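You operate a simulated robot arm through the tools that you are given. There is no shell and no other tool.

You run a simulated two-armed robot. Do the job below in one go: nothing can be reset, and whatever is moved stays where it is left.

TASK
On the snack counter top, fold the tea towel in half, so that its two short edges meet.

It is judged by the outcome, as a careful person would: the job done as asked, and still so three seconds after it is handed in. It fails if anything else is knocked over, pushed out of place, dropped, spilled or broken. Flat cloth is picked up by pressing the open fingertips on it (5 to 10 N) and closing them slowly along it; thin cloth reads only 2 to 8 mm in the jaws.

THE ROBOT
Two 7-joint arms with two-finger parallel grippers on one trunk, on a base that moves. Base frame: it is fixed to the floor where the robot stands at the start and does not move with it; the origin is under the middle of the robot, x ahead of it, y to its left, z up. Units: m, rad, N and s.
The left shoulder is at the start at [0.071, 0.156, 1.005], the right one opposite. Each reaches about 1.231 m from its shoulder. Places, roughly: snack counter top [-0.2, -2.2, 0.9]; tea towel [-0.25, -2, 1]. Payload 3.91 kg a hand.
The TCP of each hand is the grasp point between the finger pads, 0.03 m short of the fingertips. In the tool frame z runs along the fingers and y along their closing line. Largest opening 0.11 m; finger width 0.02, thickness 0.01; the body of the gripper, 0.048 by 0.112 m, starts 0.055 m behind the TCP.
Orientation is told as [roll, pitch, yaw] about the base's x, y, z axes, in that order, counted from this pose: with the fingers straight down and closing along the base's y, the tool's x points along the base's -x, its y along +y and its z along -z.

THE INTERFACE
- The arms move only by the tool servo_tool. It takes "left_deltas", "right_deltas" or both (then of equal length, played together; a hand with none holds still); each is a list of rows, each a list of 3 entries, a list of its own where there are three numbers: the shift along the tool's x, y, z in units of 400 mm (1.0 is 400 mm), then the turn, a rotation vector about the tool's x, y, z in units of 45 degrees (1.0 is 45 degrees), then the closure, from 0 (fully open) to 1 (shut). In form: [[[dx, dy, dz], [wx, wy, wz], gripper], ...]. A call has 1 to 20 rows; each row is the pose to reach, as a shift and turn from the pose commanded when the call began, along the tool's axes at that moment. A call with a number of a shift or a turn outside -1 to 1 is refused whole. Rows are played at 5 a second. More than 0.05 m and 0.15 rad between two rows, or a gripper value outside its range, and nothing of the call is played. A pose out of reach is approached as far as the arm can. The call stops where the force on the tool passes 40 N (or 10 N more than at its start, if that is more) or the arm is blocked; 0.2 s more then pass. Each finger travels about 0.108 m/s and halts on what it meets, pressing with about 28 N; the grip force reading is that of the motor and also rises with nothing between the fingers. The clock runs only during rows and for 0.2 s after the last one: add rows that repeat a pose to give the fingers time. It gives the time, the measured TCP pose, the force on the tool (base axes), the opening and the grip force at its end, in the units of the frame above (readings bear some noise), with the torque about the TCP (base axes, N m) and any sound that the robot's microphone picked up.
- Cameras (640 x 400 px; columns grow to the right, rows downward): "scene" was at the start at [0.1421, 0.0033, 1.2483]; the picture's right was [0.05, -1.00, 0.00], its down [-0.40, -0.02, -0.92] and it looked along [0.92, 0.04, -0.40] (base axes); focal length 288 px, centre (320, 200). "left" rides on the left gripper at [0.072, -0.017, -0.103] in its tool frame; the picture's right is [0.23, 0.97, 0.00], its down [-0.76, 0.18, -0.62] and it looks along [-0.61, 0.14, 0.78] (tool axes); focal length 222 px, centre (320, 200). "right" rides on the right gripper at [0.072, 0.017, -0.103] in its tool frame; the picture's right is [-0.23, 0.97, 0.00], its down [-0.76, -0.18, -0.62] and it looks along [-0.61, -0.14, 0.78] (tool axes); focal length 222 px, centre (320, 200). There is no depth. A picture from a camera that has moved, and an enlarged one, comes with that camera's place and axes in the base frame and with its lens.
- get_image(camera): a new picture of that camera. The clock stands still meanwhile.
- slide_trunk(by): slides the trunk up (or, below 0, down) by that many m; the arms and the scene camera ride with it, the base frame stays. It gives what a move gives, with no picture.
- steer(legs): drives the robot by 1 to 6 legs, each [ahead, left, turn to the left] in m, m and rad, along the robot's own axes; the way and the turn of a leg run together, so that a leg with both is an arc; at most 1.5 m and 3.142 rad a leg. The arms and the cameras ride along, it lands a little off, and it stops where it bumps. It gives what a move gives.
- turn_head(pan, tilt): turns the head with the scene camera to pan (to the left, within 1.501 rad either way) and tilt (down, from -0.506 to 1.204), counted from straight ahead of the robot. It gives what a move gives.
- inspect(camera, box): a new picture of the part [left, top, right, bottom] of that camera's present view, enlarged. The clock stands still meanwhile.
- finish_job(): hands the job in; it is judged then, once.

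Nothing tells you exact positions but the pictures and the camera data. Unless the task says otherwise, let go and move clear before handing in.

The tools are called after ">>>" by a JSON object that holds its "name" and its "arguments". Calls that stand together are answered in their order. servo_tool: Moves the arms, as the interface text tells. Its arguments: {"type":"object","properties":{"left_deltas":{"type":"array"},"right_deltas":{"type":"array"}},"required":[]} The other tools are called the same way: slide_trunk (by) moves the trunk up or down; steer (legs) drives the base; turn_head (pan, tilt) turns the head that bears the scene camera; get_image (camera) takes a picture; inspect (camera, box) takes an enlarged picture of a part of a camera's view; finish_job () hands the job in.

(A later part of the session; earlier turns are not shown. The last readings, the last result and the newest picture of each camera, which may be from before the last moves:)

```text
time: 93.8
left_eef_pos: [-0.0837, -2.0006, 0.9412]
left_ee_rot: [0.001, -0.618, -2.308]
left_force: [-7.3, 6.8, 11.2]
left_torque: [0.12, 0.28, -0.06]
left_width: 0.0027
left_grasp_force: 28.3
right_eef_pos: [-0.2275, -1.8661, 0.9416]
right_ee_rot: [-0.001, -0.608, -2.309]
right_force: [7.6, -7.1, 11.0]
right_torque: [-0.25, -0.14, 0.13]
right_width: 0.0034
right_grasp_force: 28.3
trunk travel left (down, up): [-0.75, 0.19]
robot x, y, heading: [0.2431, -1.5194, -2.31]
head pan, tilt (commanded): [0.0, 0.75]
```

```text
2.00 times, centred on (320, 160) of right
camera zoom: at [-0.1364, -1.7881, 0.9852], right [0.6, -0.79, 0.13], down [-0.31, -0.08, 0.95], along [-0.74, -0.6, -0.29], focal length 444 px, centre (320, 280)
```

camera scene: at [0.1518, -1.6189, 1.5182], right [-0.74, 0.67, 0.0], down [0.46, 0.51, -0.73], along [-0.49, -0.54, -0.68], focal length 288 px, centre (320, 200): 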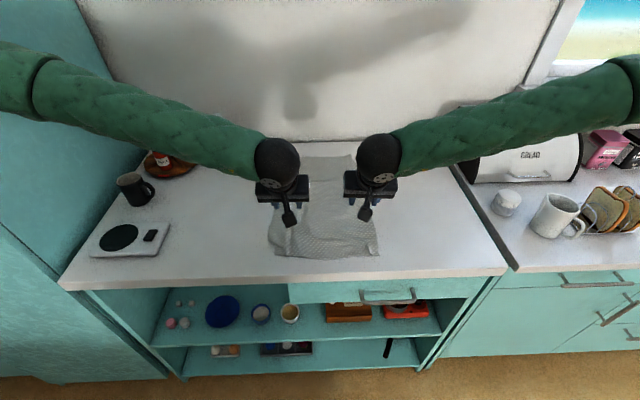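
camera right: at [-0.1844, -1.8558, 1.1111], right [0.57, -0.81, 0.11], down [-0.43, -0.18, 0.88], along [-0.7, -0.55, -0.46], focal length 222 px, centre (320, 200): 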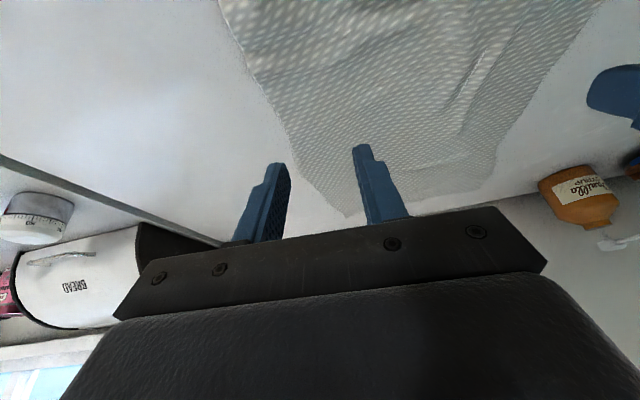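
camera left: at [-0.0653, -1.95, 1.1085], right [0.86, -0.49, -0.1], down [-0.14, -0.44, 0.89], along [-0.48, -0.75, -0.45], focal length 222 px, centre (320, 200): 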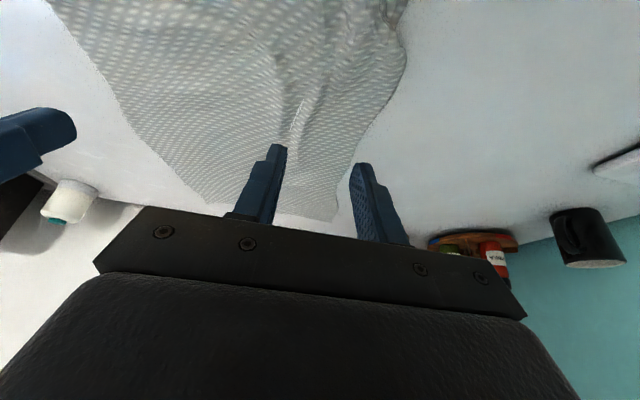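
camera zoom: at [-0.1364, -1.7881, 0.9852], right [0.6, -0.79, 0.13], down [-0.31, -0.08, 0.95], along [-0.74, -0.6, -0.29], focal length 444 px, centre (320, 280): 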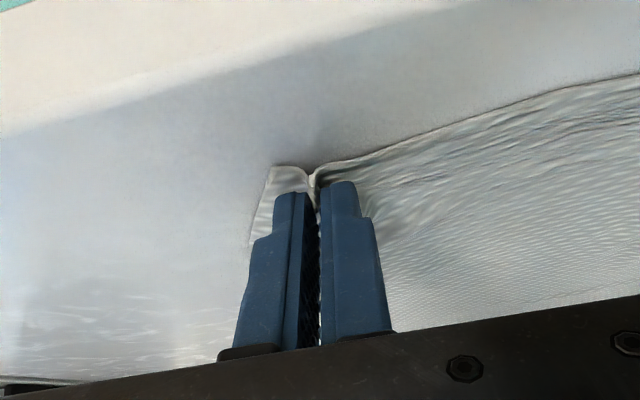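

Both hands hold the hem again (2.7 and 3.4 mm). I'll carry it in the same arc up over the fold line, bringing the fingers nearly vertical.

>>> {"name": "servo_tool", "arguments": {"left_deltas": [[[-0.0415, 0.0005, -0.0505], [0, 0.0463, 0], 1.0], [[-0.0905, 0.0018, -0.0948], [0, 0.0926, 0], 1.0], [[-0.1458, 0.0041, -0.1313], [0, 0.1389, 0], 1.0], [[-0.2065, 0.0072, -0.1603], [0, 0.1852, 0], 1.0], [[-0.272, 0.0111, -0.1808], [0, 0.2315, 0], 1.0], [[-0.3408, 0.0157, -0.1928], [0, 0.2778, 0], 1.0], [[-0.412, 0.021, -0.1955], [0, 0.3241, 0], 1.0], [[-0.4838, 0.0269, -0.1893], [0, 0.3704, 0], 1.0], [[-0.5553, 0.0332, -0.1745], [0, 0.4167, 0], 1.0], [[-0.6255, 0.0398, -0.1505], [0, 0.463, 0], 1.0], [[-0.6933, 0.0467, -0.1185], [0, 0.5093, 0], 1.0], [[-0.7568, 0.0538, -0.079], [0, 0.5556, 0], 1.0]], "right_deltas": [[[-0.0415, 0.0005, -0.0505], [0, 0.0463, 0], 1.0], [[-0.0908, 0.002, -0.0945], [0, 0.0926, 0], 1.0], [[-0.1465, 0.0045, -0.1308], [0, 0.1389, 0], 1.0], [[-0.2083, 0.0079, -0.1593], [0, 0.1852, 0], 1.0], [[-0.2745, 0.0121, -0.179], [0, 0.2315, 0], 1.0], [[-0.3445, 0.0172, -0.19], [0, 0.2778, 0], 1.0], [[-0.417, 0.023, -0.1918], [0, 0.3241, 0], 1.0], [[-0.49, 0.0294, -0.1848], [0, 0.3704, 0], 1.0], [[-0.5633, 0.0363, -0.1688], [0, 0.4167, 0], 1.0], [[-0.635, 0.0435, -0.1438], [0, 0.463, 0], 1.0], [[-0.7043, 0.0511, -0.1108], [0, 0.5093, 0], 1.0], [[-0.7698, 0.0588, -0.07], [0, 0.5556, 0], 1.0]]}}

>>> {"name": "inspect", "arguments": {"camera": "scene", "box": [220, 90, 420, 240]}}

>>> {"name": "get_image", "arguments": {"camera": "right"}}

>>> {"name": "get_image", "arguments": {"camera": "left"}}

```text
time: 96.4
left_eef_pos: [-0.2204, -2.187, 1.1411]
left_ee_rot: [0.0, -0.178, -2.307]
left_force: [-7.0, 4.7, -0.4]
left_torque: [0.2, 0.18, 0.07]
left_width: 0.0022
left_grasp_force: 28.0
right_eef_pos: [-0.3711, -2.0587, 1.1372]
right_ee_rot: [0.001, -0.169, -2.311]
right_force: [7.1, -5.7, 0.3]
right_torque: [-0.16, -0.24, -0.01]
right_width: 0.0032
right_grasp_force: 26.9
trunk travel left (down, up): [-0.75, 0.19]
robot x, y, heading: [0.2451, -1.5196, -2.305]
head pan, tilt (commanded): [0.0, 0.75]
```

```text
2.67 times, centred on (320, 165) of scene
camera zoom: at [0.1507, -1.6208, 1.5178], right [-0.74, 0.67, 0.0], down [0.46, 0.51, -0.73], along [-0.49, -0.54, -0.68], focal length 769 px, centre (320, 293)
```

zoom: 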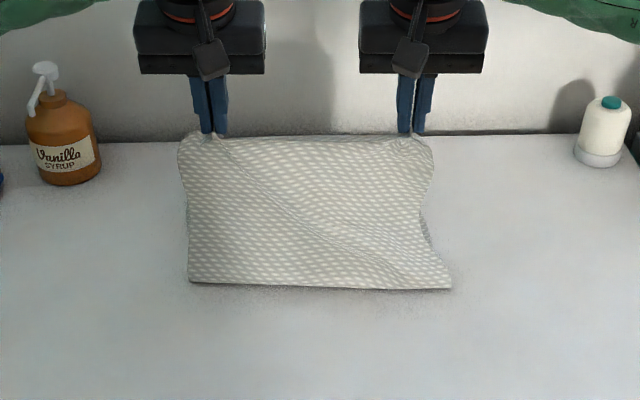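

```text
taken
camera right: at [-0.2991, -2.0047, 1.2274], right [0.57, -0.82, 0.04], down [-0.57, -0.36, 0.74], along [-0.6, -0.44, -0.67], focal length 222 px, centre (320, 200)
```

right: 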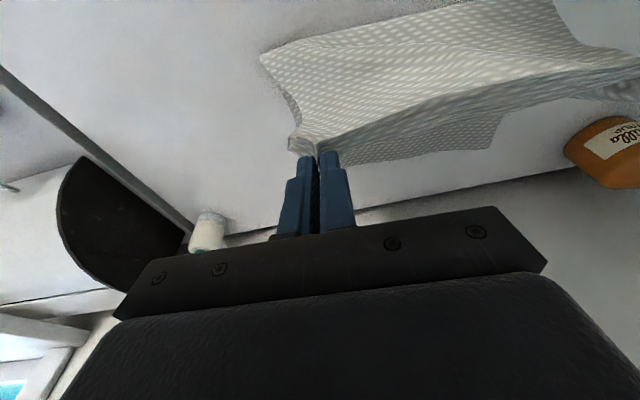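

```text
taken
camera left: at [-0.1731, -2.1095, 1.2302], right [0.87, -0.49, -0.04], down [-0.3, -0.59, 0.75], along [-0.39, -0.64, -0.66], focal length 222 px, centre (320, 200)
```

left: 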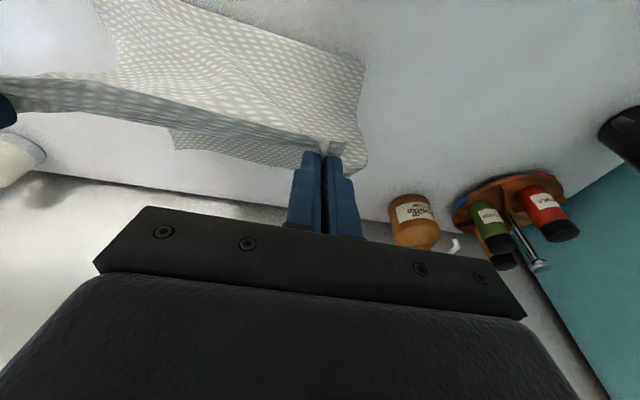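

The cloth stands neatly over a straight fold line at about 0.80 ahead. I'll zoom to measure the lower layer's far edge precisely.

>>> {"name": "inspect", "arguments": {"camera": "left", "box": [140, 90, 340, 215]}}

>>> {"name": "inspect", "arguments": {"camera": "right", "box": [310, 90, 510, 215]}}

```text
3.20 times, centred on (240, 152) of left
camera zoom: at [-0.1731, -2.1095, 1.2302], right [0.87, -0.49, -0.04], down [-0.3, -0.59, 0.75], along [-0.39, -0.64, -0.66], focal length 711 px, centre (576, 352)
```

zoom: 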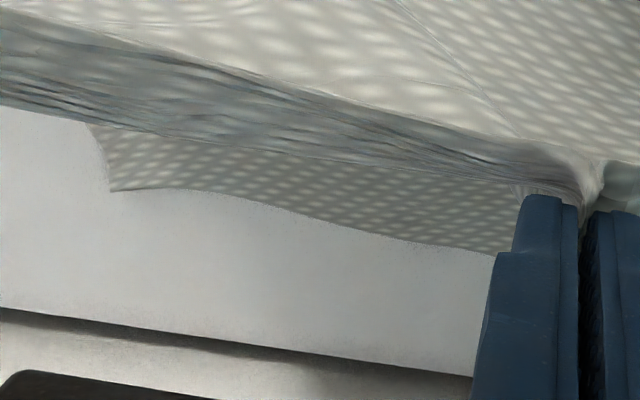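

```text
3.20 times, centred on (410, 152) of right
camera zoom: at [-0.2991, -2.0047, 1.2274], right [0.57, -0.82, 0.04], down [-0.57, -0.36, 0.74], along [-0.6, -0.44, -0.67], focal length 711 px, centre (32, 352)
```

zoom: 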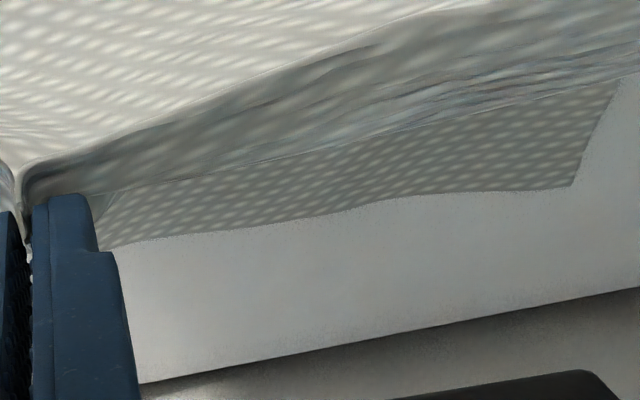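

The lower layer's far edge is now at about 1.02 (left corner), 1.00 (middle) and 1.01 (right corner), with the wall around 1.12. I'll swing the hem over and down to slightly past that line, about 3 cm above the surface.

>>> {"name": "servo_tool", "arguments": {"left_deltas": [[[-0.0743, 0.0062, 0.0175], [0, 0, 0], 1.0], [[-0.146, 0.0123, 0.043], [0, 0, 0], 1.0], [[-0.214, 0.0182, 0.0763], [0, 0, 0], 1.0], [[-0.2763, 0.0238, 0.1168], [0, 0, 0], 1.0], [[-0.3328, 0.0289, 0.1635], [0, 0, 0], 1.0], [[-0.3818, 0.0336, 0.216], [0, 0, 0], 1.0], [[-0.423, 0.0377, 0.2733], [0, 0, 0], 1.0], [[-0.4553, 0.0411, 0.3343], [0, 0, 0], 1.0], [[-0.4788, 0.0439, 0.3978], [0, 0, 0], 1.0], [[-0.492, 0.0459, 0.463], [0, 0, 0], 1.0], [[-0.5025, 0.0475, 0.5203], [0, 0, 0], 1.0]], "right_deltas": [[[-0.0693, 0.0062, 0.0165], [0, 0, 0], 1.0], [[-0.1358, 0.0123, 0.0413], [0, 0, 0], 1.0], [[-0.1985, 0.0182, 0.0735], [0, 0, 0], 1.0], [[-0.256, 0.0238, 0.1133], [0, 0, 0], 1.0], [[-0.308, 0.0289, 0.1593], [0, 0, 0], 1.0], [[-0.353, 0.0336, 0.211], [0, 0, 0], 1.0], [[-0.3908, 0.0377, 0.2675], [0, 0, 0], 1.0], [[-0.4203, 0.0411, 0.328], [0, 0, 0], 1.0], [[-0.4413, 0.0439, 0.3913], [0, 0, 0], 1.0], [[-0.453, 0.0459, 0.4563], [0, 0, 0], 1.0], [[-0.4615, 0.0475, 0.513], [0, 0, 0], 1.0]]}}

>>> {"name": "inspect", "arguments": {"camera": "scene", "box": [240, 90, 400, 210]}}

>>> {"name": "inspect", "arguments": {"camera": "left", "box": [140, 60, 460, 260]}}

>>> {"name": "inspect", "arguments": {"camera": "right", "box": [180, 60, 500, 260]}}

```text
time: 98.8
left_eef_pos: [-0.3663, -2.372, 0.9715]
left_ee_rot: [0.002, -0.179, -2.308]
left_force: [-5.7, 5.7, -0.1]
left_torque: [0.17, 0.13, 0.08]
left_width: 0.0024
left_grasp_force: 27.7
right_eef_pos: [-0.5031, -2.2303, 0.9664]
right_ee_rot: [0.001, -0.168, -2.311]
right_force: [6.5, -6.4, 0.9]
right_torque: [-0.17, -0.18, -0.02]
right_width: 0.0033
right_grasp_force: 27.9
trunk travel left (down, up): [-0.75, 0.19]
robot x, y, heading: [0.2455, -1.5183, -2.308]
head pan, tilt (commanded): [0.0, 0.75]
```

```text
3.33 times, centred on (320, 150) of scene
camera zoom: at [0.1509, -1.6202, 1.518], right [-0.74, 0.67, 0.0], down [0.46, 0.51, -0.73], along [-0.49, -0.54, -0.68], focal length 961 px, centre (320, 367)
```

zoom: 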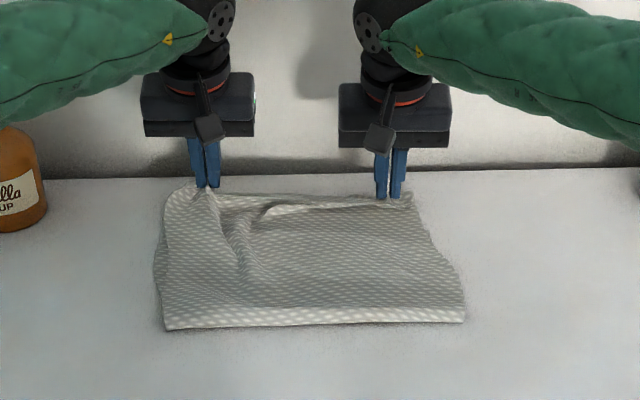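

```text
2.00 times, centred on (300, 160) of left
camera zoom: at [-0.3185, -2.2948, 1.0611], right [0.87, -0.49, -0.04], down [-0.3, -0.59, 0.75], along [-0.39, -0.64, -0.66], focal length 444 px, centre (360, 280)
```

zoom: 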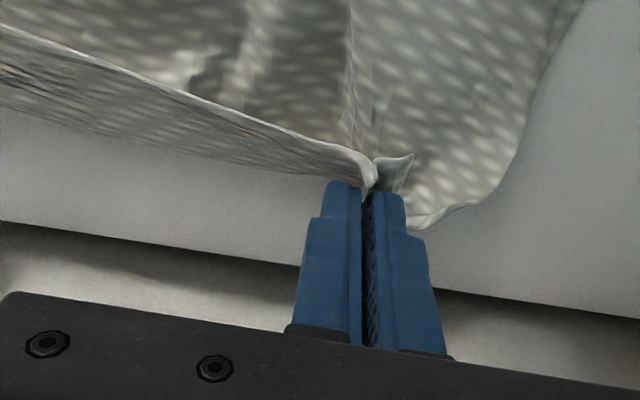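

```text
2.00 times, centred on (340, 160) of right
camera zoom: at [-0.4301, -2.1743, 1.0569], right [0.57, -0.82, 0.04], down [-0.57, -0.36, 0.74], along [-0.6, -0.45, -0.67], focal length 444 px, centre (280, 280)
```

zoom: 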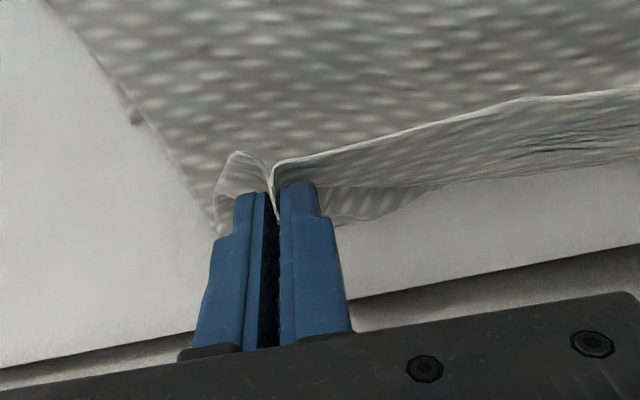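

The wrap of the hem around the fingertips has drawn the fold line about 2–3 cm too far. I'll lift back to above the fold, let the lower layer re-lay, and then bring the hem down a bit shorter with the wrists rolled slightly past vertical.

>>> {"name": "servo_tool", "arguments": {"left_deltas": [[[0.0165, -0.0056, -0.0793], [0, 0, 0], 1.0], [[0.059, -0.0111, -0.1705], [0, 0, 0], 1.0], [[0.1153, -0.0167, -0.2538], [0, 0, 0], 1.0], [[0.1858, -0.0222, -0.3298], [0, 0, 0], 1.0], [[0.2655, -0.0278, -0.3945], [0, 0, 0], 1.0], [[0.3533, -0.0333, -0.4455], [0, 0, 0], 1.0], [[0.4413, -0.0389, -0.4788], [0, 0, 0], 1.0], [[0.5213, -0.0444, -0.5008], [0, 0, 0], 1.0], [[0.5705, -0.05, -0.5093], [0, 0, 0], 1.0]], "right_deltas": [[[0.0165, -0.0056, -0.0793], [0, 0, 0], 1.0], [[0.059, -0.0111, -0.1705], [0, 0, 0], 1.0], [[0.1153, -0.0167, -0.2538], [0, 0, 0], 1.0], [[0.1858, -0.0222, -0.3298], [0, 0, 0], 1.0], [[0.2655, -0.0278, -0.3945], [0, 0, 0], 1.0], [[0.3533, -0.0333, -0.4455], [0, 0, 0], 1.0], [[0.4413, -0.0389, -0.4788], [0, 0, 0], 1.0], [[0.5213, -0.0444, -0.5008], [0, 0, 0], 1.0], [[0.5705, -0.05, -0.5093], [0, 0, 0], 1.0]]}}

>>> {"name": "inspect", "arguments": {"camera": "scene", "box": [220, 90, 420, 240]}}

>>> {"name": "get_image", "arguments": {"camera": "left"}}

>>> {"name": "get_image", "arguments": {"camera": "right"}}

```text
time: 100.8
left_eef_pos: [-0.2057, -2.1633, 1.1362]
left_ee_rot: [0.003, -0.181, -2.307]
left_force: [-3.8, 3.8, -0.2]
left_torque: [0.15, 0.16, 0.06]
left_width: 0.0023
left_grasp_force: 28.0
right_eef_pos: [-0.3431, -2.0238, 1.1307]
right_ee_rot: [0.0, -0.172, -2.308]
right_force: [4.7, -4.1, 0.2]
right_torque: [-0.15, -0.15, 0.01]
right_width: 0.0031
right_grasp_force: 27.8
trunk travel left (down, up): [-0.75, 0.19]
robot x, y, heading: [0.242, -1.5198, -2.307]
head pan, tilt (commanded): [0.0, 0.75]
```

```text
2.67 times, centred on (320, 165) of scene
camera zoom: at [0.152, -1.6184, 1.5182], right [-0.74, 0.67, 0.0], down [0.46, 0.5, -0.73], along [-0.49, -0.54, -0.68], focal length 769 px, centre (320, 293)
```

zoom: 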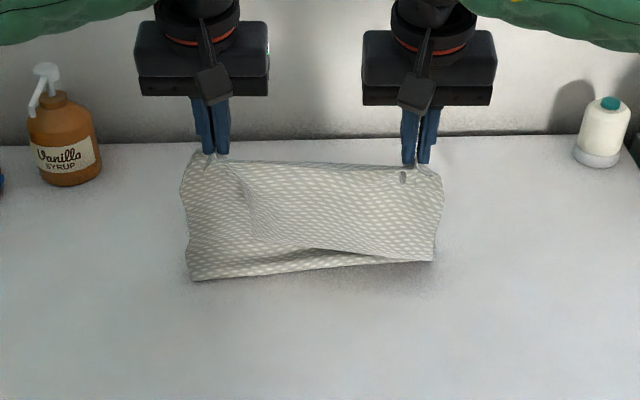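

```text
taken
camera left: at [-0.1571, -2.0853, 1.2244], right [0.87, -0.49, -0.04], down [-0.3, -0.59, 0.75], along [-0.39, -0.64, -0.66], focal length 222 px, centre (320, 200)
```

left: 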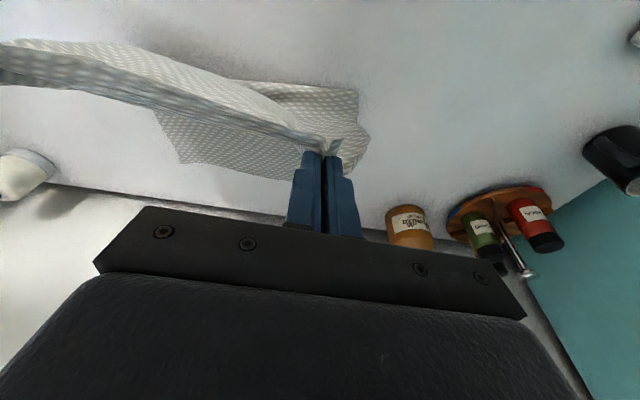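

```text
taken
camera right: at [-0.2696, -1.9696, 1.2206], right [0.57, -0.82, 0.04], down [-0.56, -0.36, 0.74], along [-0.6, -0.45, -0.67], focal length 222 px, centre (320, 200)
```

right: 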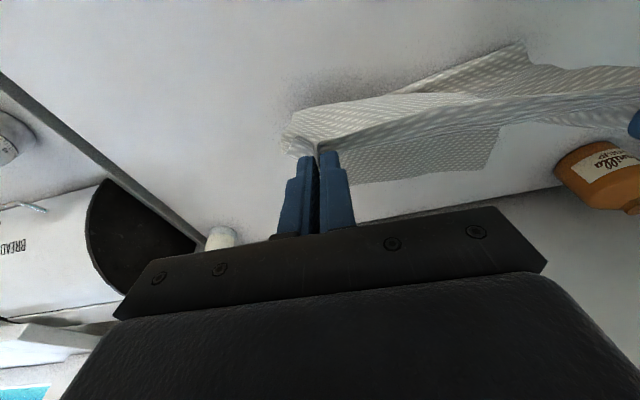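

The right part of the fold line is still about 3 cm forward of the left. I'll swing the hem further back toward me to pull the towel straight, then repeat the arc.

>>> {"name": "servo_tool", "arguments": {"left_deltas": [[[0.0748, -0.0067, -0.008], [0, 0, 0], 1.0], [[0.1518, -0.0134, -0.0038], [0, 0, 0], 1.0], [[0.2308, -0.0201, 0.0128], [0, 0, 0], 1.0], [[0.307, -0.0268, 0.0423], [0, 0, 0], 1.0], [[0.38, -0.0335, 0.0828], [0, 0, 0], 1.0], [[0.4423, -0.04, 0.133], [0, 0, 0], 1.0]], "right_deltas": [[[0.0748, -0.0067, -0.008], [0, 0, 0], 1.0], [[0.1518, -0.0134, -0.0038], [0, 0, 0], 1.0], [[0.2308, -0.0201, 0.0128], [0, 0, 0], 1.0], [[0.307, -0.0268, 0.0423], [0, 0, 0], 1.0], [[0.38, -0.0335, 0.0828], [0, 0, 0], 1.0], [[0.4423, -0.04, 0.133], [0, 0, 0], 1.0]]}}

>>> {"name": "inspect", "arguments": {"camera": "scene", "box": [200, 120, 440, 300]}}

>>> {"name": "get_image", "arguments": {"camera": "left"}}

>>> {"name": "get_image", "arguments": {"camera": "right"}}

```text
time: 102.2
left_eef_pos: [-0.106, -2.0317, 1.0526]
left_ee_rot: [0.003, -0.179, -2.307]
left_force: [-5.1, 4.8, 0.1]
left_torque: [0.09, 0.15, 0.01]
left_width: 0.0021
left_grasp_force: 28.0
right_eef_pos: [-0.2405, -1.8906, 1.047]
right_ee_rot: [-0.001, -0.17, -2.309]
right_force: [4.3, -4.1, -0.2]
right_torque: [-0.16, -0.19, 0.0]
right_width: 0.0035
right_grasp_force: 28.0
trunk travel left (down, up): [-0.75, 0.19]
robot x, y, heading: [0.245, -1.5166, -2.309]
head pan, tilt (commanded): [0.0, 0.75]
```

```text
2.22 times, centred on (320, 210) of scene
camera zoom: at [0.1518, -1.6187, 1.5183], right [-0.74, 0.67, 0.0], down [0.46, 0.5, -0.73], along [-0.49, -0.54, -0.68], focal length 640 px, centre (320, 178)
```

zoom: 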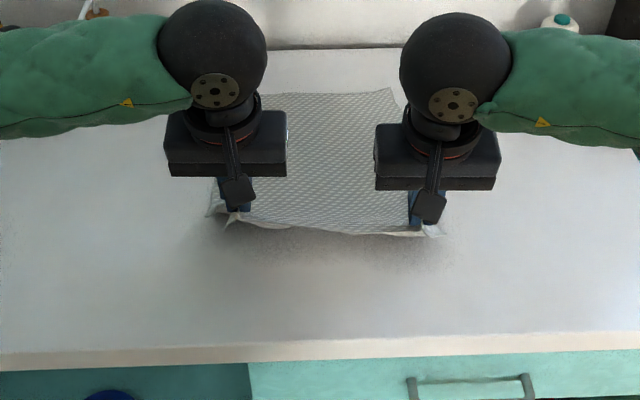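

```text
taken
camera left: at [-0.0578, -1.9551, 1.1411], right [0.87, -0.49, -0.04], down [-0.3, -0.59, 0.75], along [-0.39, -0.64, -0.66], focal length 222 px, centre (320, 200)
```

left: 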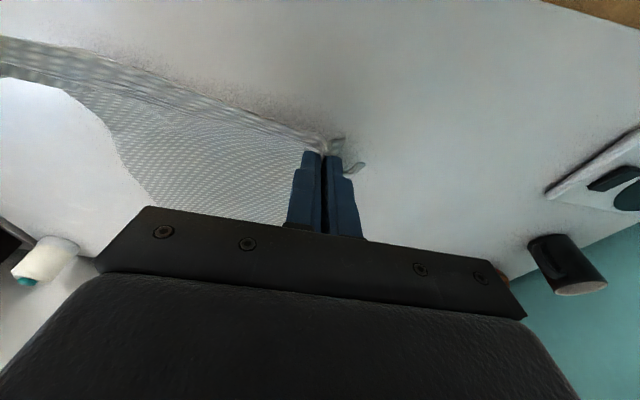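

```text
taken
camera right: at [-0.1675, -1.8352, 1.137], right [0.57, -0.82, 0.04], down [-0.56, -0.36, 0.74], along [-0.6, -0.45, -0.67], focal length 222 px, centre (320, 200)
```

right: 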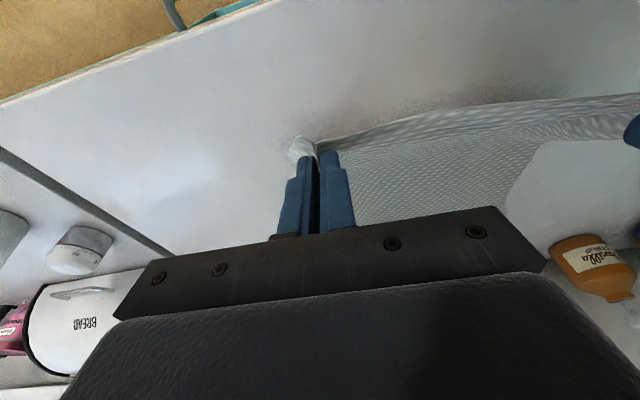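

The towel is pulled straight again (it has slid a couple of centimetres toward me, giving more room at the wall). Swinging up over the fold line once more and measuring the far edge.

>>> {"name": "servo_tool", "arguments": {"left_deltas": [[[-0.0623, 0.0067, -0.05], [0, 0, 0], 1.0], [[-0.1353, 0.0134, -0.0903], [0, 0, 0], 1.0], [[-0.2118, 0.0201, -0.1203], [0, 0, 0], 1.0], [[-0.2905, 0.0268, -0.1368], [0, 0, 0], 1.0], [[-0.3678, 0.0335, -0.141], [0, 0, 0], 1.0], [[-0.4423, 0.04, -0.133], [0, 0, 0], 1.0]], "right_deltas": [[[-0.0645, 0.0067, -0.05], [0, 0, 0], 1.0], [[-0.14, 0.0134, -0.09], [0, 0, 0], 1.0], [[-0.22, 0.0201, -0.119], [0, 0, 0], 1.0], [[-0.3015, 0.0268, -0.135], [0, 0, 0], 1.0], [[-0.3825, 0.0335, -0.1385], [0, 0, 0], 1.0], [[-0.4605, 0.04, -0.1298], [0, 0, 0], 1.0]]}}

>>> {"name": "inspect", "arguments": {"camera": "scene", "box": [220, 90, 420, 240]}}

>>> {"name": "inspect", "arguments": {"camera": "left", "box": [140, 90, 340, 215]}}

>>> {"name": "inspect", "arguments": {"camera": "right", "box": [310, 90, 510, 215]}}

```text
time: 103.6
left_eef_pos: [-0.2066, -2.1659, 1.1336]
left_ee_rot: [0.003, -0.179, -2.308]
left_force: [-5.3, 4.0, 0.2]
left_torque: [0.1, 0.14, 0.06]
left_width: 0.0022
left_grasp_force: 27.7
right_eef_pos: [-0.3463, -2.03, 1.1289]
right_ee_rot: [0.0, -0.167, -2.31]
right_force: [5.0, -4.6, 0.3]
right_torque: [-0.12, -0.17, 0.0]
right_width: 0.0033
right_grasp_force: 28.3
trunk travel left (down, up): [-0.75, 0.19]
robot x, y, heading: [0.2447, -1.5212, -2.307]
head pan, tilt (commanded): [0.0, 0.75]
```

```text
2.67 times, centred on (320, 165) of scene
camera zoom: at [0.1508, -1.6202, 1.5179], right [-0.74, 0.67, 0.0], down [0.46, 0.51, -0.73], along [-0.49, -0.54, -0.68], focal length 769 px, centre (320, 293)
```

zoom: 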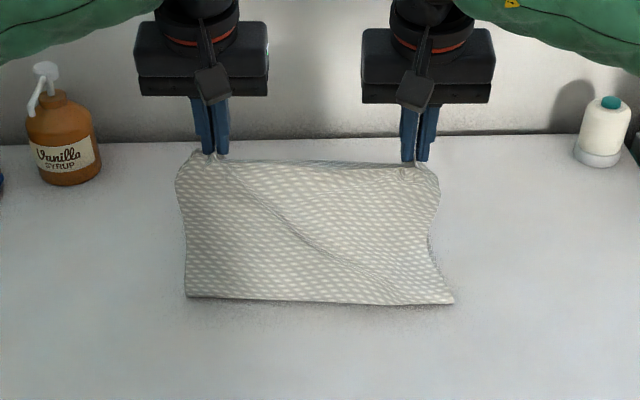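

```text
3.20 times, centred on (240, 152) of left
camera zoom: at [-0.1587, -2.0884, 1.2223], right [0.87, -0.49, -0.04], down [-0.3, -0.59, 0.75], along [-0.39, -0.64, -0.66], focal length 711 px, centre (576, 352)
```

zoom: 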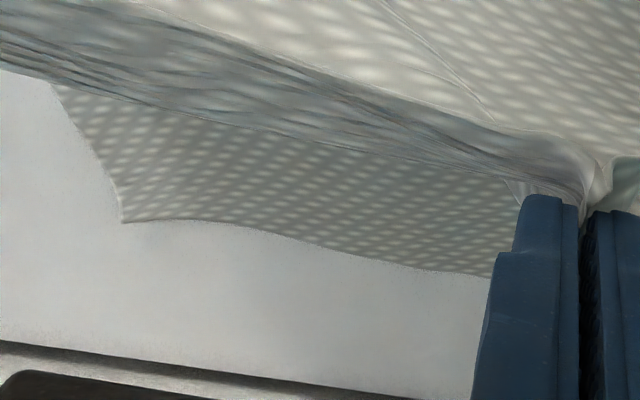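

```text
3.20 times, centred on (410, 152) of right
camera zoom: at [-0.2736, -1.9748, 1.2188], right [0.57, -0.82, 0.04], down [-0.57, -0.36, 0.74], along [-0.6, -0.45, -0.67], focal length 711 px, centre (32, 352)
```

zoom: 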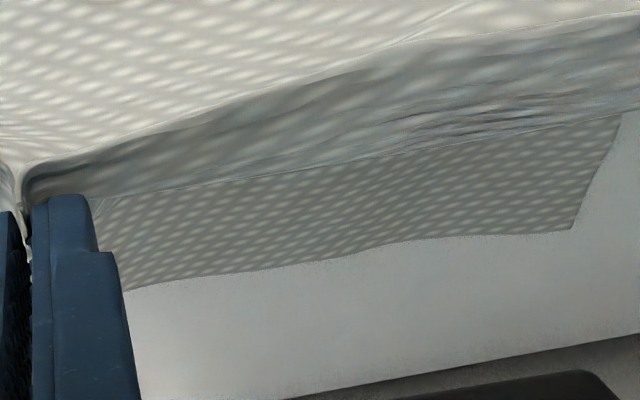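

The fold line is straight at about 0.77 and the lower layer's far edge at about 1.00, i.e. very close to half. This time I'll lower the hem on a slightly shorter radius (so nothing is dragged), rolling the wrists past vertical.

>>> {"name": "servo_tool", "arguments": {"left_deltas": [[[-0.0608, 0.0055, 0.0148], [0, 0.0505, 0], 1.0], [[-0.118, 0.0109, 0.0373], [0, 0.101, 0], 1.0], [[-0.1735, 0.0164, 0.0675], [0, 0.1515, 0], 1.0], [[-0.2233, 0.0218, 0.1028], [0, 0.202, 0], 1.0], [[-0.2675, 0.0273, 0.1463], [0, 0.2525, 0], 1.0], [[-0.306, 0.0327, 0.195], [0, 0.303, 0], 1.0], [[-0.3375, 0.0382, 0.2473], [0, 0.3535, 0], 1.0], [[-0.3605, 0.0436, 0.3035], [0, 0.404, 0], 1.0], [[-0.3733, 0.0491, 0.3605], [0, 0.4545, 0], 1.0], [[-0.3783, 0.0545, 0.417], [0, 0.505, 0], 1.0], [[-0.375, 0.06, 0.4645], [0, 0.5556, 0], 1.0]], "right_deltas": [[[-0.0608, 0.0055, 0.0148], [0, 0.0505, 0], 1.0], [[-0.118, 0.0109, 0.0373], [0, 0.101, 0], 1.0], [[-0.1735, 0.0164, 0.0675], [0, 0.1515, 0], 1.0], [[-0.2233, 0.0218, 0.1028], [0, 0.202, 0], 1.0], [[-0.2675, 0.0273, 0.1463], [0, 0.2525, 0], 1.0], [[-0.306, 0.0327, 0.195], [0, 0.303, 0], 1.0], [[-0.3375, 0.0382, 0.2473], [0, 0.3535, 0], 1.0], [[-0.3605, 0.0436, 0.3035], [0, 0.404, 0], 1.0], [[-0.3733, 0.0491, 0.3605], [0, 0.4545, 0], 1.0], [[-0.3783, 0.0545, 0.417], [0, 0.505, 0], 1.0], [[-0.375, 0.06, 0.4645], [0, 0.5556, 0], 1.0]]}}

>>> {"name": "inspect", "arguments": {"camera": "scene", "box": [240, 90, 400, 210]}}

>>> {"name": "inspect", "arguments": {"camera": "left", "box": [140, 60, 460, 260]}}

>>> {"name": "inspect", "arguments": {"camera": "right", "box": [180, 60, 500, 260]}}

```text
time: 106.0
left_eef_pos: [-0.3078, -2.3172, 0.9768]
left_ee_rot: [0.003, 0.259, -2.307]
left_force: [-6.0, 4.4, 0.7]
left_torque: [0.11, 0.16, 0.15]
left_width: 0.0023
left_grasp_force: 28.2
right_eef_pos: [-0.4507, -2.1813, 0.9714]
right_ee_rot: [-0.001, 0.267, -2.309]
right_force: [6.0, -4.6, 0.6]
right_torque: [-0.13, -0.14, -0.1]
right_width: 0.0032
right_grasp_force: 28.3
trunk travel left (down, up): [-0.75, 0.19]
robot x, y, heading: [0.2446, -1.5172, -2.311]
head pan, tilt (commanded): [0.0, 0.75]
```

```text
3.33 times, centred on (320, 150) of scene
camera zoom: at [0.1513, -1.6204, 1.518], right [-0.74, 0.67, 0.0], down [0.46, 0.51, -0.73], along [-0.49, -0.54, -0.68], focal length 961 px, centre (320, 367)
```

zoom: 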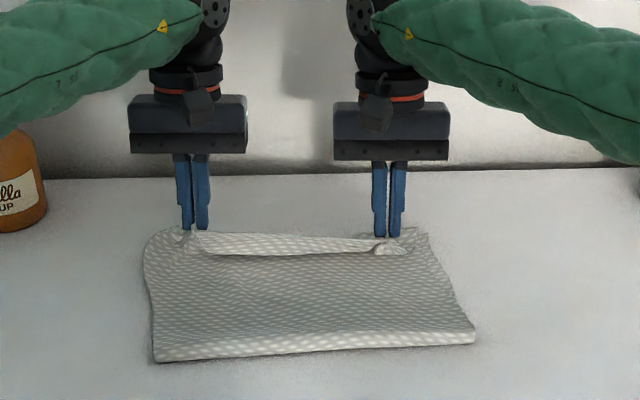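

```text
2.00 times, centred on (300, 160) of left
camera zoom: at [-0.2915, -2.2729, 1.096], right [0.87, -0.49, 0.06], down [-0.47, -0.78, 0.41], along [-0.15, -0.38, -0.91], focal length 444 px, centre (360, 280)
```

zoom: 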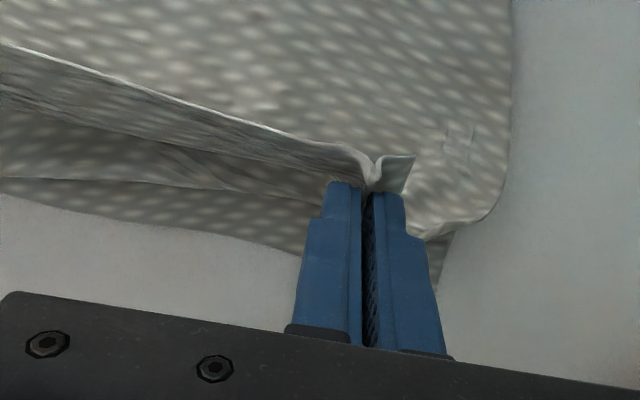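

```text
2.00 times, centred on (340, 160) of right
camera zoom: at [-0.409, -2.1597, 1.0909], right [0.57, -0.82, -0.06], down [-0.74, -0.55, 0.4], along [-0.36, -0.18, -0.91], focal length 444 px, centre (280, 280)
```

zoom: 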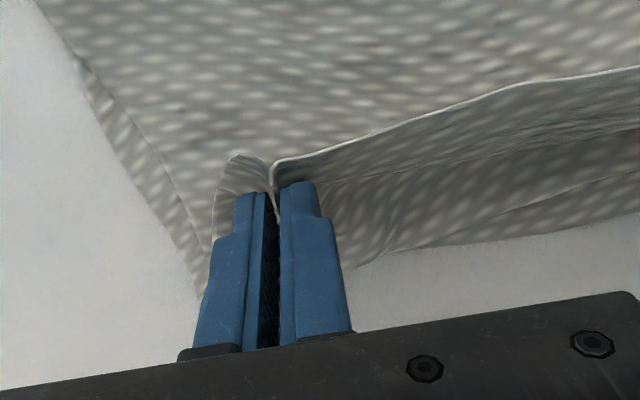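

The fold is clean: lower layer flat, fold line straight, and the hem strip turned back 2–3 cm just short of the far edge. I'll lower it to about 1 cm above the surface and open the jaws slowly.

>>> {"name": "servo_tool", "arguments": {"left_deltas": [[[-0.0132, 0, 0.025], [0, 0, 0], 1.0], [[-0.0263, 0, 0.0499], [0, 0, 0], 1.0], [[-0.0263, 0, 0.0499], [0, 0, 0], 0.95], [[-0.0263, 0, 0.0499], [0, 0, 0], 0.9], [[-0.0263, 0, 0.0499], [0, 0, 0], 0.85], [[-0.0263, 0, 0.0499], [0, 0, 0], 0.8], [[-0.0263, 0, 0.0499], [0, 0, 0], 0.75], [[-0.0263, 0, 0.0499], [0, 0, 0], 0.7], [[-0.0263, 0, 0.0499], [0, 0, 0], 0.65]], "right_deltas": [[[-0.0132, 0, 0.025], [0, 0, 0], 1.0], [[-0.0263, 0, 0.0499], [0, 0, 0], 1.0], [[-0.0263, 0, 0.0499], [0, 0, 0], 0.95], [[-0.0263, 0, 0.0499], [0, 0, 0], 0.9], [[-0.0263, 0, 0.0499], [0, 0, 0], 0.85], [[-0.0263, 0, 0.0499], [0, 0, 0], 0.8], [[-0.0263, 0, 0.0499], [0, 0, 0], 0.75], [[-0.0263, 0, 0.0499], [0, 0, 0], 0.7], [[-0.0263, 0, 0.0499], [0, 0, 0], 0.65]]}}

>>> {"name": "inspect", "arguments": {"camera": "scene", "box": [240, 90, 400, 210]}}

>>> {"name": "inspect", "arguments": {"camera": "left", "box": [140, 60, 460, 260]}}

>>> {"name": "inspect", "arguments": {"camera": "right", "box": [180, 60, 500, 260]}}

```text
time: 108.0
left_eef_pos: [-0.3117, -2.3206, 0.9544]
left_ee_rot: [0.003, 0.256, -2.305]
left_force: [-0.3, -0.6, -0.5]
left_torque: [0.01, 0.04, 0.02]
left_width: 0.0387
left_grasp_force: 0.1
right_eef_pos: [-0.4551, -2.1834, 0.9486]
right_ee_rot: [-0.001, 0.264, -2.308]
right_force: [0.0, 0.5, 0.6]
right_torque: [-0.02, 0.02, -0.01]
right_width: 0.0385
right_grasp_force: 0.1
trunk travel left (down, up): [-0.75, 0.19]
robot x, y, heading: [0.2418, -1.5182, -2.307]
head pan, tilt (commanded): [0.0, 0.75]
```

```text
3.33 times, centred on (320, 150) of scene
camera zoom: at [0.1516, -1.6193, 1.5181], right [-0.74, 0.67, 0.0], down [0.46, 0.51, -0.73], along [-0.49, -0.54, -0.68], focal length 961 px, centre (320, 367)
```

zoom: 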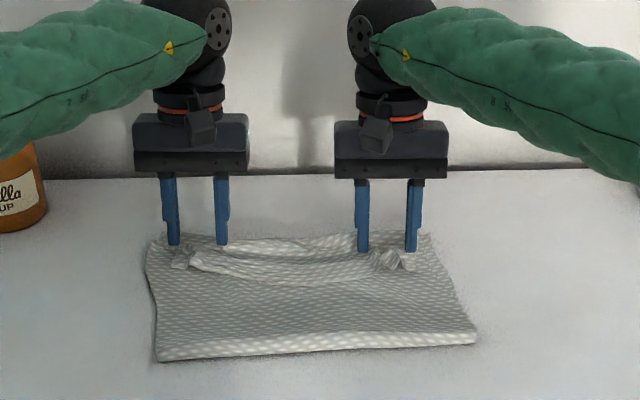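

```text
2.00 times, centred on (300, 160) of left
camera zoom: at [-0.2952, -2.2762, 1.0733], right [0.87, -0.49, 0.06], down [-0.47, -0.78, 0.41], along [-0.15, -0.38, -0.91], focal length 444 px, centre (360, 280)
```

zoom: 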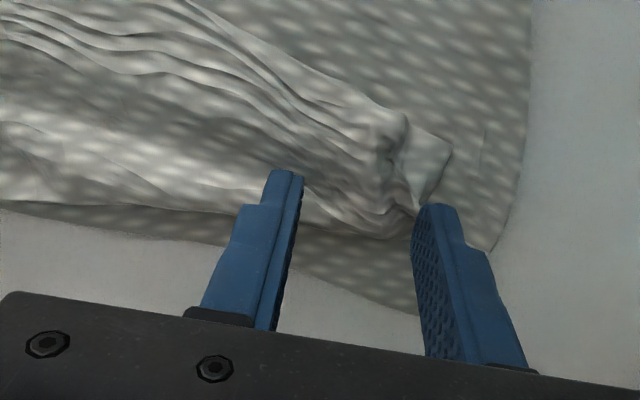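

```text
2.00 times, centred on (340, 160) of right
camera zoom: at [-0.413, -2.162, 1.0683], right [0.57, -0.82, -0.06], down [-0.74, -0.55, 0.4], along [-0.36, -0.19, -0.91], focal length 444 px, centre (280, 280)
```

zoom: 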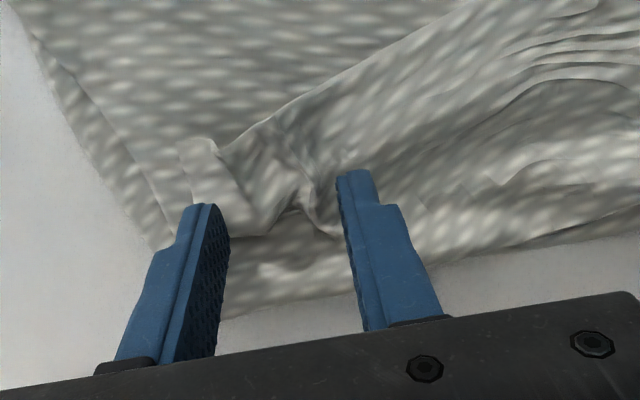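

The hem is released and lies turned back on top, free edge toward me. I'll raise the hands and look at its exact shape before unrolling it.

>>> {"name": "servo_tool", "arguments": {"left_deltas": [[[0.0173, 0, -0.0644], [0, 0, 0], 0.65], [[0.0345, 0, -0.1288], [0, 0, 0], 0.65], [[0.0518, 0, -0.1932], [0, 0, 0], 0.65]], "right_deltas": [[[0.0173, 0, -0.0644], [0, 0, 0], 0.65], [[0.0345, 0, -0.1288], [0, 0, 0], 0.65], [[0.0518, 0, -0.1932], [0, 0, 0], 0.65]]}}

>>> {"name": "inspect", "arguments": {"camera": "scene", "box": [260, 120, 380, 200]}}

>>> {"name": "get_image", "arguments": {"camera": "left"}}

>>> {"name": "get_image", "arguments": {"camera": "right"}}

```text
time: 108.8
left_eef_pos: [-0.3111, -2.3191, 1.0337]
left_ee_rot: [0.002, 0.255, -2.306]
left_force: [0.8, 0.6, 0.6]
left_torque: [0.05, 0.02, 0.03]
left_width: 0.0386
left_grasp_force: 0.1
right_eef_pos: [-0.455, -2.1823, 1.0311]
right_ee_rot: [0.0, 0.266, -2.31]
right_force: [0.7, -0.2, 0.8]
right_torque: [0.01, 0.02, -0.01]
right_width: 0.0382
right_grasp_force: 0.0
trunk travel left (down, up): [-0.75, 0.19]
robot x, y, heading: [0.2426, -1.5221, -2.311]
head pan, tilt (commanded): [0.0, 0.75]
```

```text
5.00 times, centred on (320, 160) of scene
camera zoom: at [0.1525, -1.6182, 1.5181], right [-0.74, 0.67, 0.0], down [0.46, 0.5, -0.73], along [-0.49, -0.54, -0.68], focal length 1441 px, centre (320, 400)
```

zoom: 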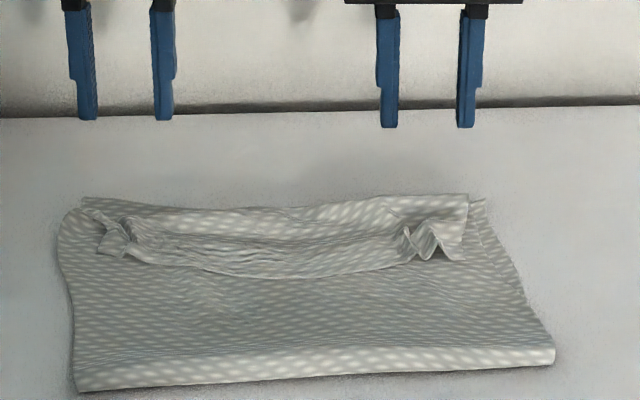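

```text
taken
camera left: at [-0.2943, -2.276, 1.1529], right [0.87, -0.49, 0.06], down [-0.47, -0.78, 0.41], along [-0.15, -0.39, -0.91], focal length 222 px, centre (320, 200)
```

left: 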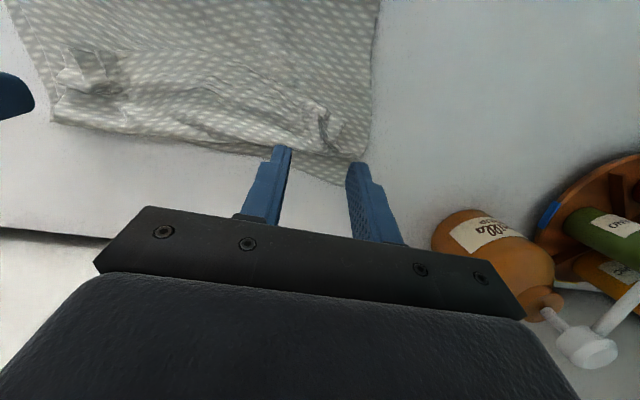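

```text
taken
camera right: at [-0.4126, -2.1605, 1.151], right [0.57, -0.82, -0.06], down [-0.74, -0.55, 0.4], along [-0.36, -0.19, -0.91], focal length 222 px, centre (320, 200)
```

right: 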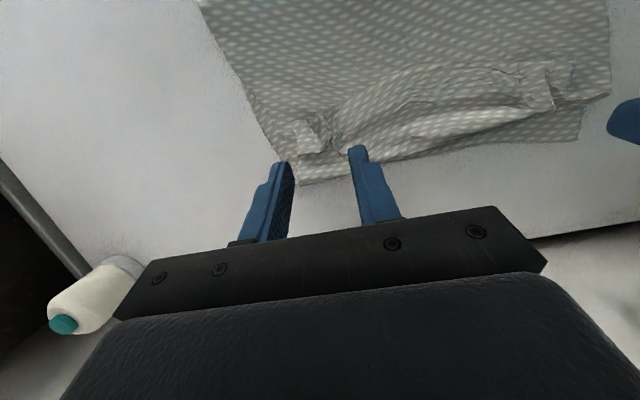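

The turned-back strip is about 4–6 cm wide with small standing gathers at both ends. Let me zoom in to locate its free edge accurately.

>>> {"name": "inspect", "arguments": {"camera": "left", "box": [20, 20, 400, 200]}}

>>> {"name": "inspect", "arguments": {"camera": "right", "box": [240, 20, 620, 200]}}

```text
1.68 times, centred on (210, 110) of left
camera zoom: at [-0.2943, -2.276, 1.1529], right [0.87, -0.49, 0.06], down [-0.47, -0.78, 0.41], along [-0.15, -0.39, -0.91], focal length 374 px, centre (505, 352)
```

zoom: 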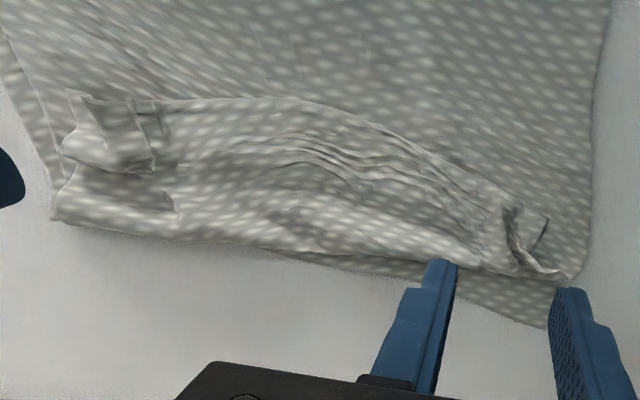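

```text
1.68 times, centred on (430, 110) of right
camera zoom: at [-0.4126, -2.1605, 1.151], right [0.57, -0.82, -0.06], down [-0.74, -0.55, 0.4], along [-0.36, -0.19, -0.91], focal length 374 px, centre (135, 352)
```

zoom: 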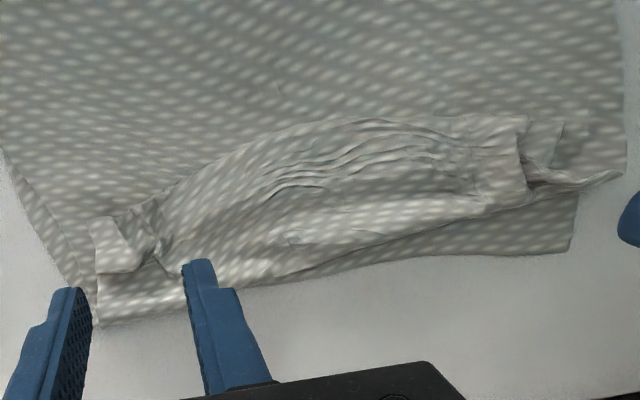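

The free edge of the strip runs about (0.932, 0.153) – (0.904, 0.014) – (0.927, −0.092). Reaching out here the arms can tilt well forward, so I'll re-pinch this edge at 45° with a much smaller bite, which should leave hardly any wrap.

>>> {"name": "servo_tool", "arguments": {"left_deltas": [[[0.0167, -0.0043, -0.002], [0, -0.0972, 0], 0.7], [[0.0335, -0.0085, -0.004], [0, -0.1944, 0], 0.77], [[0.0502, -0.0128, -0.006], [0, -0.2917, 0], 0.77], [[0.0669, -0.017, -0.008], [0, -0.3889, 0], 0.77], [[0.0836, -0.0213, -0.01], [0, -0.4861, 0], 0.77], [[0.1004, -0.0255, -0.012], [0, -0.5833, 0], 0.77], [[0.1171, -0.0298, -0.014], [0, -0.6806, 0], 0.77], [[0.1338, -0.034, -0.016], [0, -0.7778, 0], 0.77]], "right_deltas": [[[0.0167, 0.0015, -0.002], [0, -0.0972, 0], 0.7], [[0.0335, 0.003, -0.004], [0, -0.1944, 0], 0.77], [[0.0502, 0.0045, -0.006], [0, -0.2917, 0], 0.77], [[0.0669, 0.006, -0.008], [0, -0.3889, 0], 0.77], [[0.0836, 0.0075, -0.01], [0, -0.4861, 0], 0.77], [[0.1004, 0.009, -0.012], [0, -0.5833, 0], 0.77], [[0.1171, 0.0105, -0.014], [0, -0.6806, 0], 0.77], [[0.1338, 0.012, -0.016], [0, -0.7778, 0], 0.77]]}}

>>> {"name": "servo_tool", "arguments": {"left_deltas": [[[0, 0, 0], [0, -0.1111, 0], 0.77], [[0, 0, 0], [0, -0.2222, 0], 0.77], [[0, 0, 0], [0, -0.3333, 0], 0.77], [[0, 0, 0], [0, -0.4444, 0], 0.77], [[0, 0, 0], [0, -0.5556, 0], 0.77]], "right_deltas": [[[0, 0, 0], [0, -0.1111, 0], 0.77], [[0, 0, 0], [0, -0.2222, 0], 0.77], [[0, 0, 0], [0, -0.3333, 0], 0.77], [[0, 0, 0], [0, -0.4444, 0], 0.77], [[0, 0, 0], [0, -0.5556, 0], 0.77]]}}

>>> {"name": "get_image", "arguments": {"camera": "left"}}

>>> {"name": "get_image", "arguments": {"camera": "right"}}

>>> {"name": "inspect", "arguments": {"camera": "scene", "box": [240, 90, 400, 210]}}

```text
time: 110.6
left_eef_pos: [-0.2888, -2.2702, 1.0564]
left_ee_rot: [0.001, -0.355, -2.306]
left_force: [0.7, 0.2, 0.9]
left_torque: [-0.01, 0.01, 0.01]
left_width: 0.0252
left_grasp_force: 0.2
right_eef_pos: [-0.4171, -2.1489, 1.0521]
right_ee_rot: [0.0, -0.346, -2.309]
right_force: [0.2, 0.0, -0.2]
right_torque: [-0.02, 0.04, 0.01]
right_width: 0.0254
right_grasp_force: 0.0
trunk travel left (down, up): [-0.75, 0.19]
robot x, y, heading: [0.2422, -1.5166, -2.307]
head pan, tilt (commanded): [0.0, 0.75]
```

```text
time: 111.8
left_eef_pos: [-0.2889, -2.273, 1.0551]
left_ee_rot: [0.001, -0.791, -2.309]
left_force: [0.0, 0.0, 0.2]
left_torque: [-0.01, 0.0, 0.0]
left_width: 0.0251
left_grasp_force: 0.0
right_eef_pos: [-0.4185, -2.1497, 1.0501]
right_ee_rot: [0.0, -0.783, -2.309]
right_force: [0.1, 0.2, 0.8]
right_torque: [0.0, -0.01, 0.01]
right_width: 0.0252
right_grasp_force: 0.1
trunk travel left (down, up): [-0.75, 0.19]
robot x, y, heading: [0.2444, -1.5173, -2.311]
head pan, tilt (commanded): [0.0, 0.75]
```

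```text
taken
camera left: at [-0.217, -2.1697, 1.076], right [0.83, -0.54, -0.16], down [0.07, -0.19, 0.98], along [-0.56, -0.82, -0.12], focal length 222 px, centre (320, 200)
```

left: 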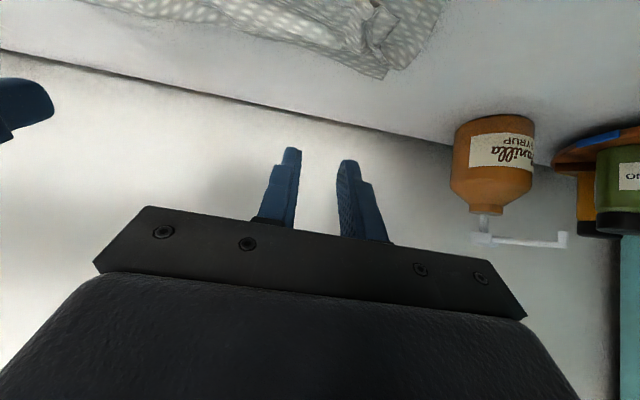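

```text
taken
camera right: at [-0.3217, -2.0678, 1.0725], right [0.61, -0.77, 0.16], down [-0.2, 0.04, 0.98], along [-0.77, -0.63, -0.13], focal length 222 px, centre (320, 200)
```

right: 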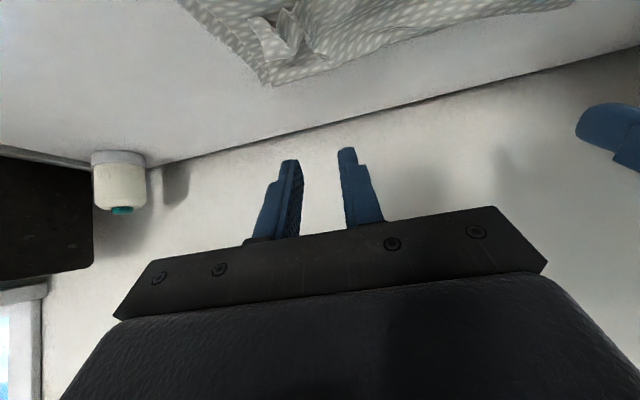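

```text
3.33 times, centred on (320, 150) of scene
camera zoom: at [0.1517, -1.6192, 1.5182], right [-0.74, 0.67, 0.0], down [0.46, 0.51, -0.73], along [-0.49, -0.54, -0.68], focal length 961 px, centre (320, 367)
```

zoom: 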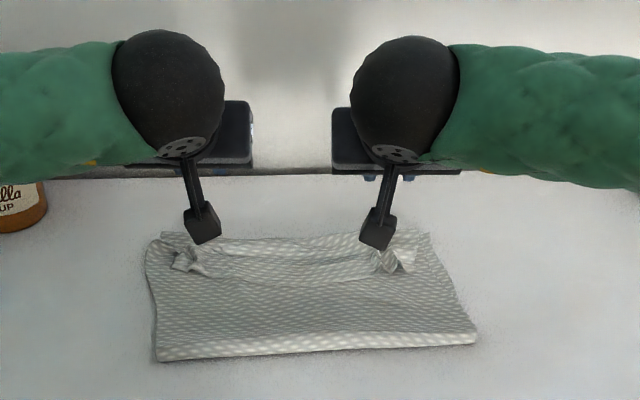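

The 45° tilt is reached easily here. I'll bring the fingers down to about 1 cm above the strip's free edge near both ends and check.

>>> {"name": "servo_tool", "arguments": {"left_deltas": [[[0.0583, 0.0133, 0.0595], [0, 0, 0], 0.77], [[0.1167, 0.0267, 0.119], [0, 0, 0], 0.77], [[0.175, 0.04, 0.1785], [0, 0, 0], 0.77]], "right_deltas": [[[0.0537, -0.0083, 0.0583], [0, 0, 0], 0.77], [[0.1073, -0.0167, 0.1167], [0, 0, 0], 0.77], [[0.161, -0.025, 0.175], [0, 0, 0], 0.77]]}}

>>> {"name": "inspect", "arguments": {"camera": "left", "box": [200, 60, 440, 210]}}

>>> {"name": "inspect", "arguments": {"camera": "right", "box": [200, 60, 440, 210]}}

```text
time: 112.6
left_eef_pos: [-0.2796, -2.2835, 0.9551]
left_ee_rot: [0.001, -0.789, -2.309]
left_force: [-0.4, 0.0, 0.2]
left_torque: [0.03, -0.02, -0.03]
left_width: 0.0251
left_grasp_force: 0.1
right_eef_pos: [-0.4296, -2.148, 0.9544]
right_ee_rot: [-0.002, -0.783, -2.308]
right_force: [-0.1, 0.0, 0.4]
right_torque: [0.02, 0.0, 0.01]
right_width: 0.0252
right_grasp_force: 0.0
trunk travel left (down, up): [-0.75, 0.19]
robot x, y, heading: [0.2405, -1.5212, -2.308]
head pan, tilt (commanded): [0.0, 0.75]
```

```text
2.67 times, centred on (320, 135) of left
camera zoom: at [-0.2075, -2.1806, 0.9771], right [0.83, -0.54, -0.16], down [0.07, -0.19, 0.98], along [-0.55, -0.82, -0.12], focal length 592 px, centre (320, 373)
```

zoom: 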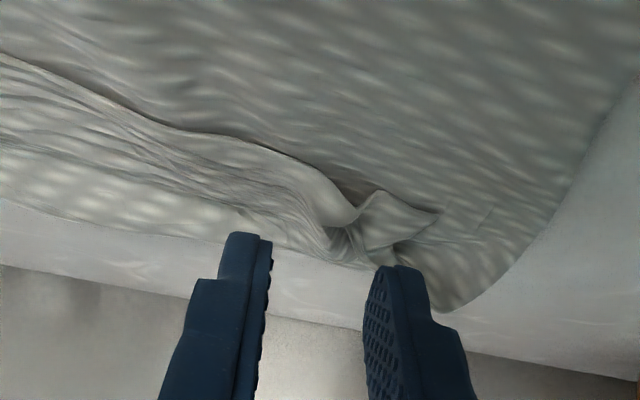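

```text
2.67 times, centred on (320, 135) of right
camera zoom: at [-0.3325, -2.0661, 0.9767], right [0.61, -0.77, 0.16], down [-0.2, 0.04, 0.98], along [-0.77, -0.63, -0.13], focal length 592 px, centre (320, 373)
```

zoom: 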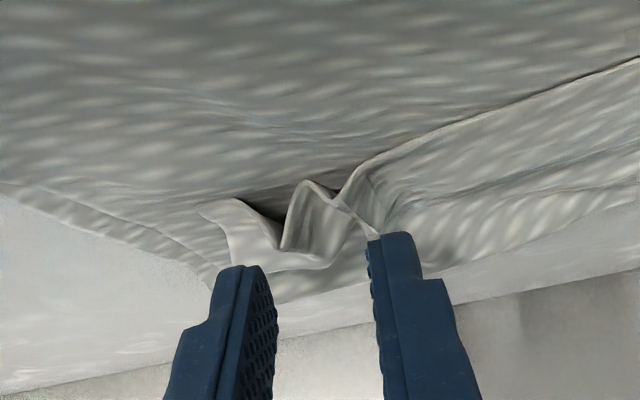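

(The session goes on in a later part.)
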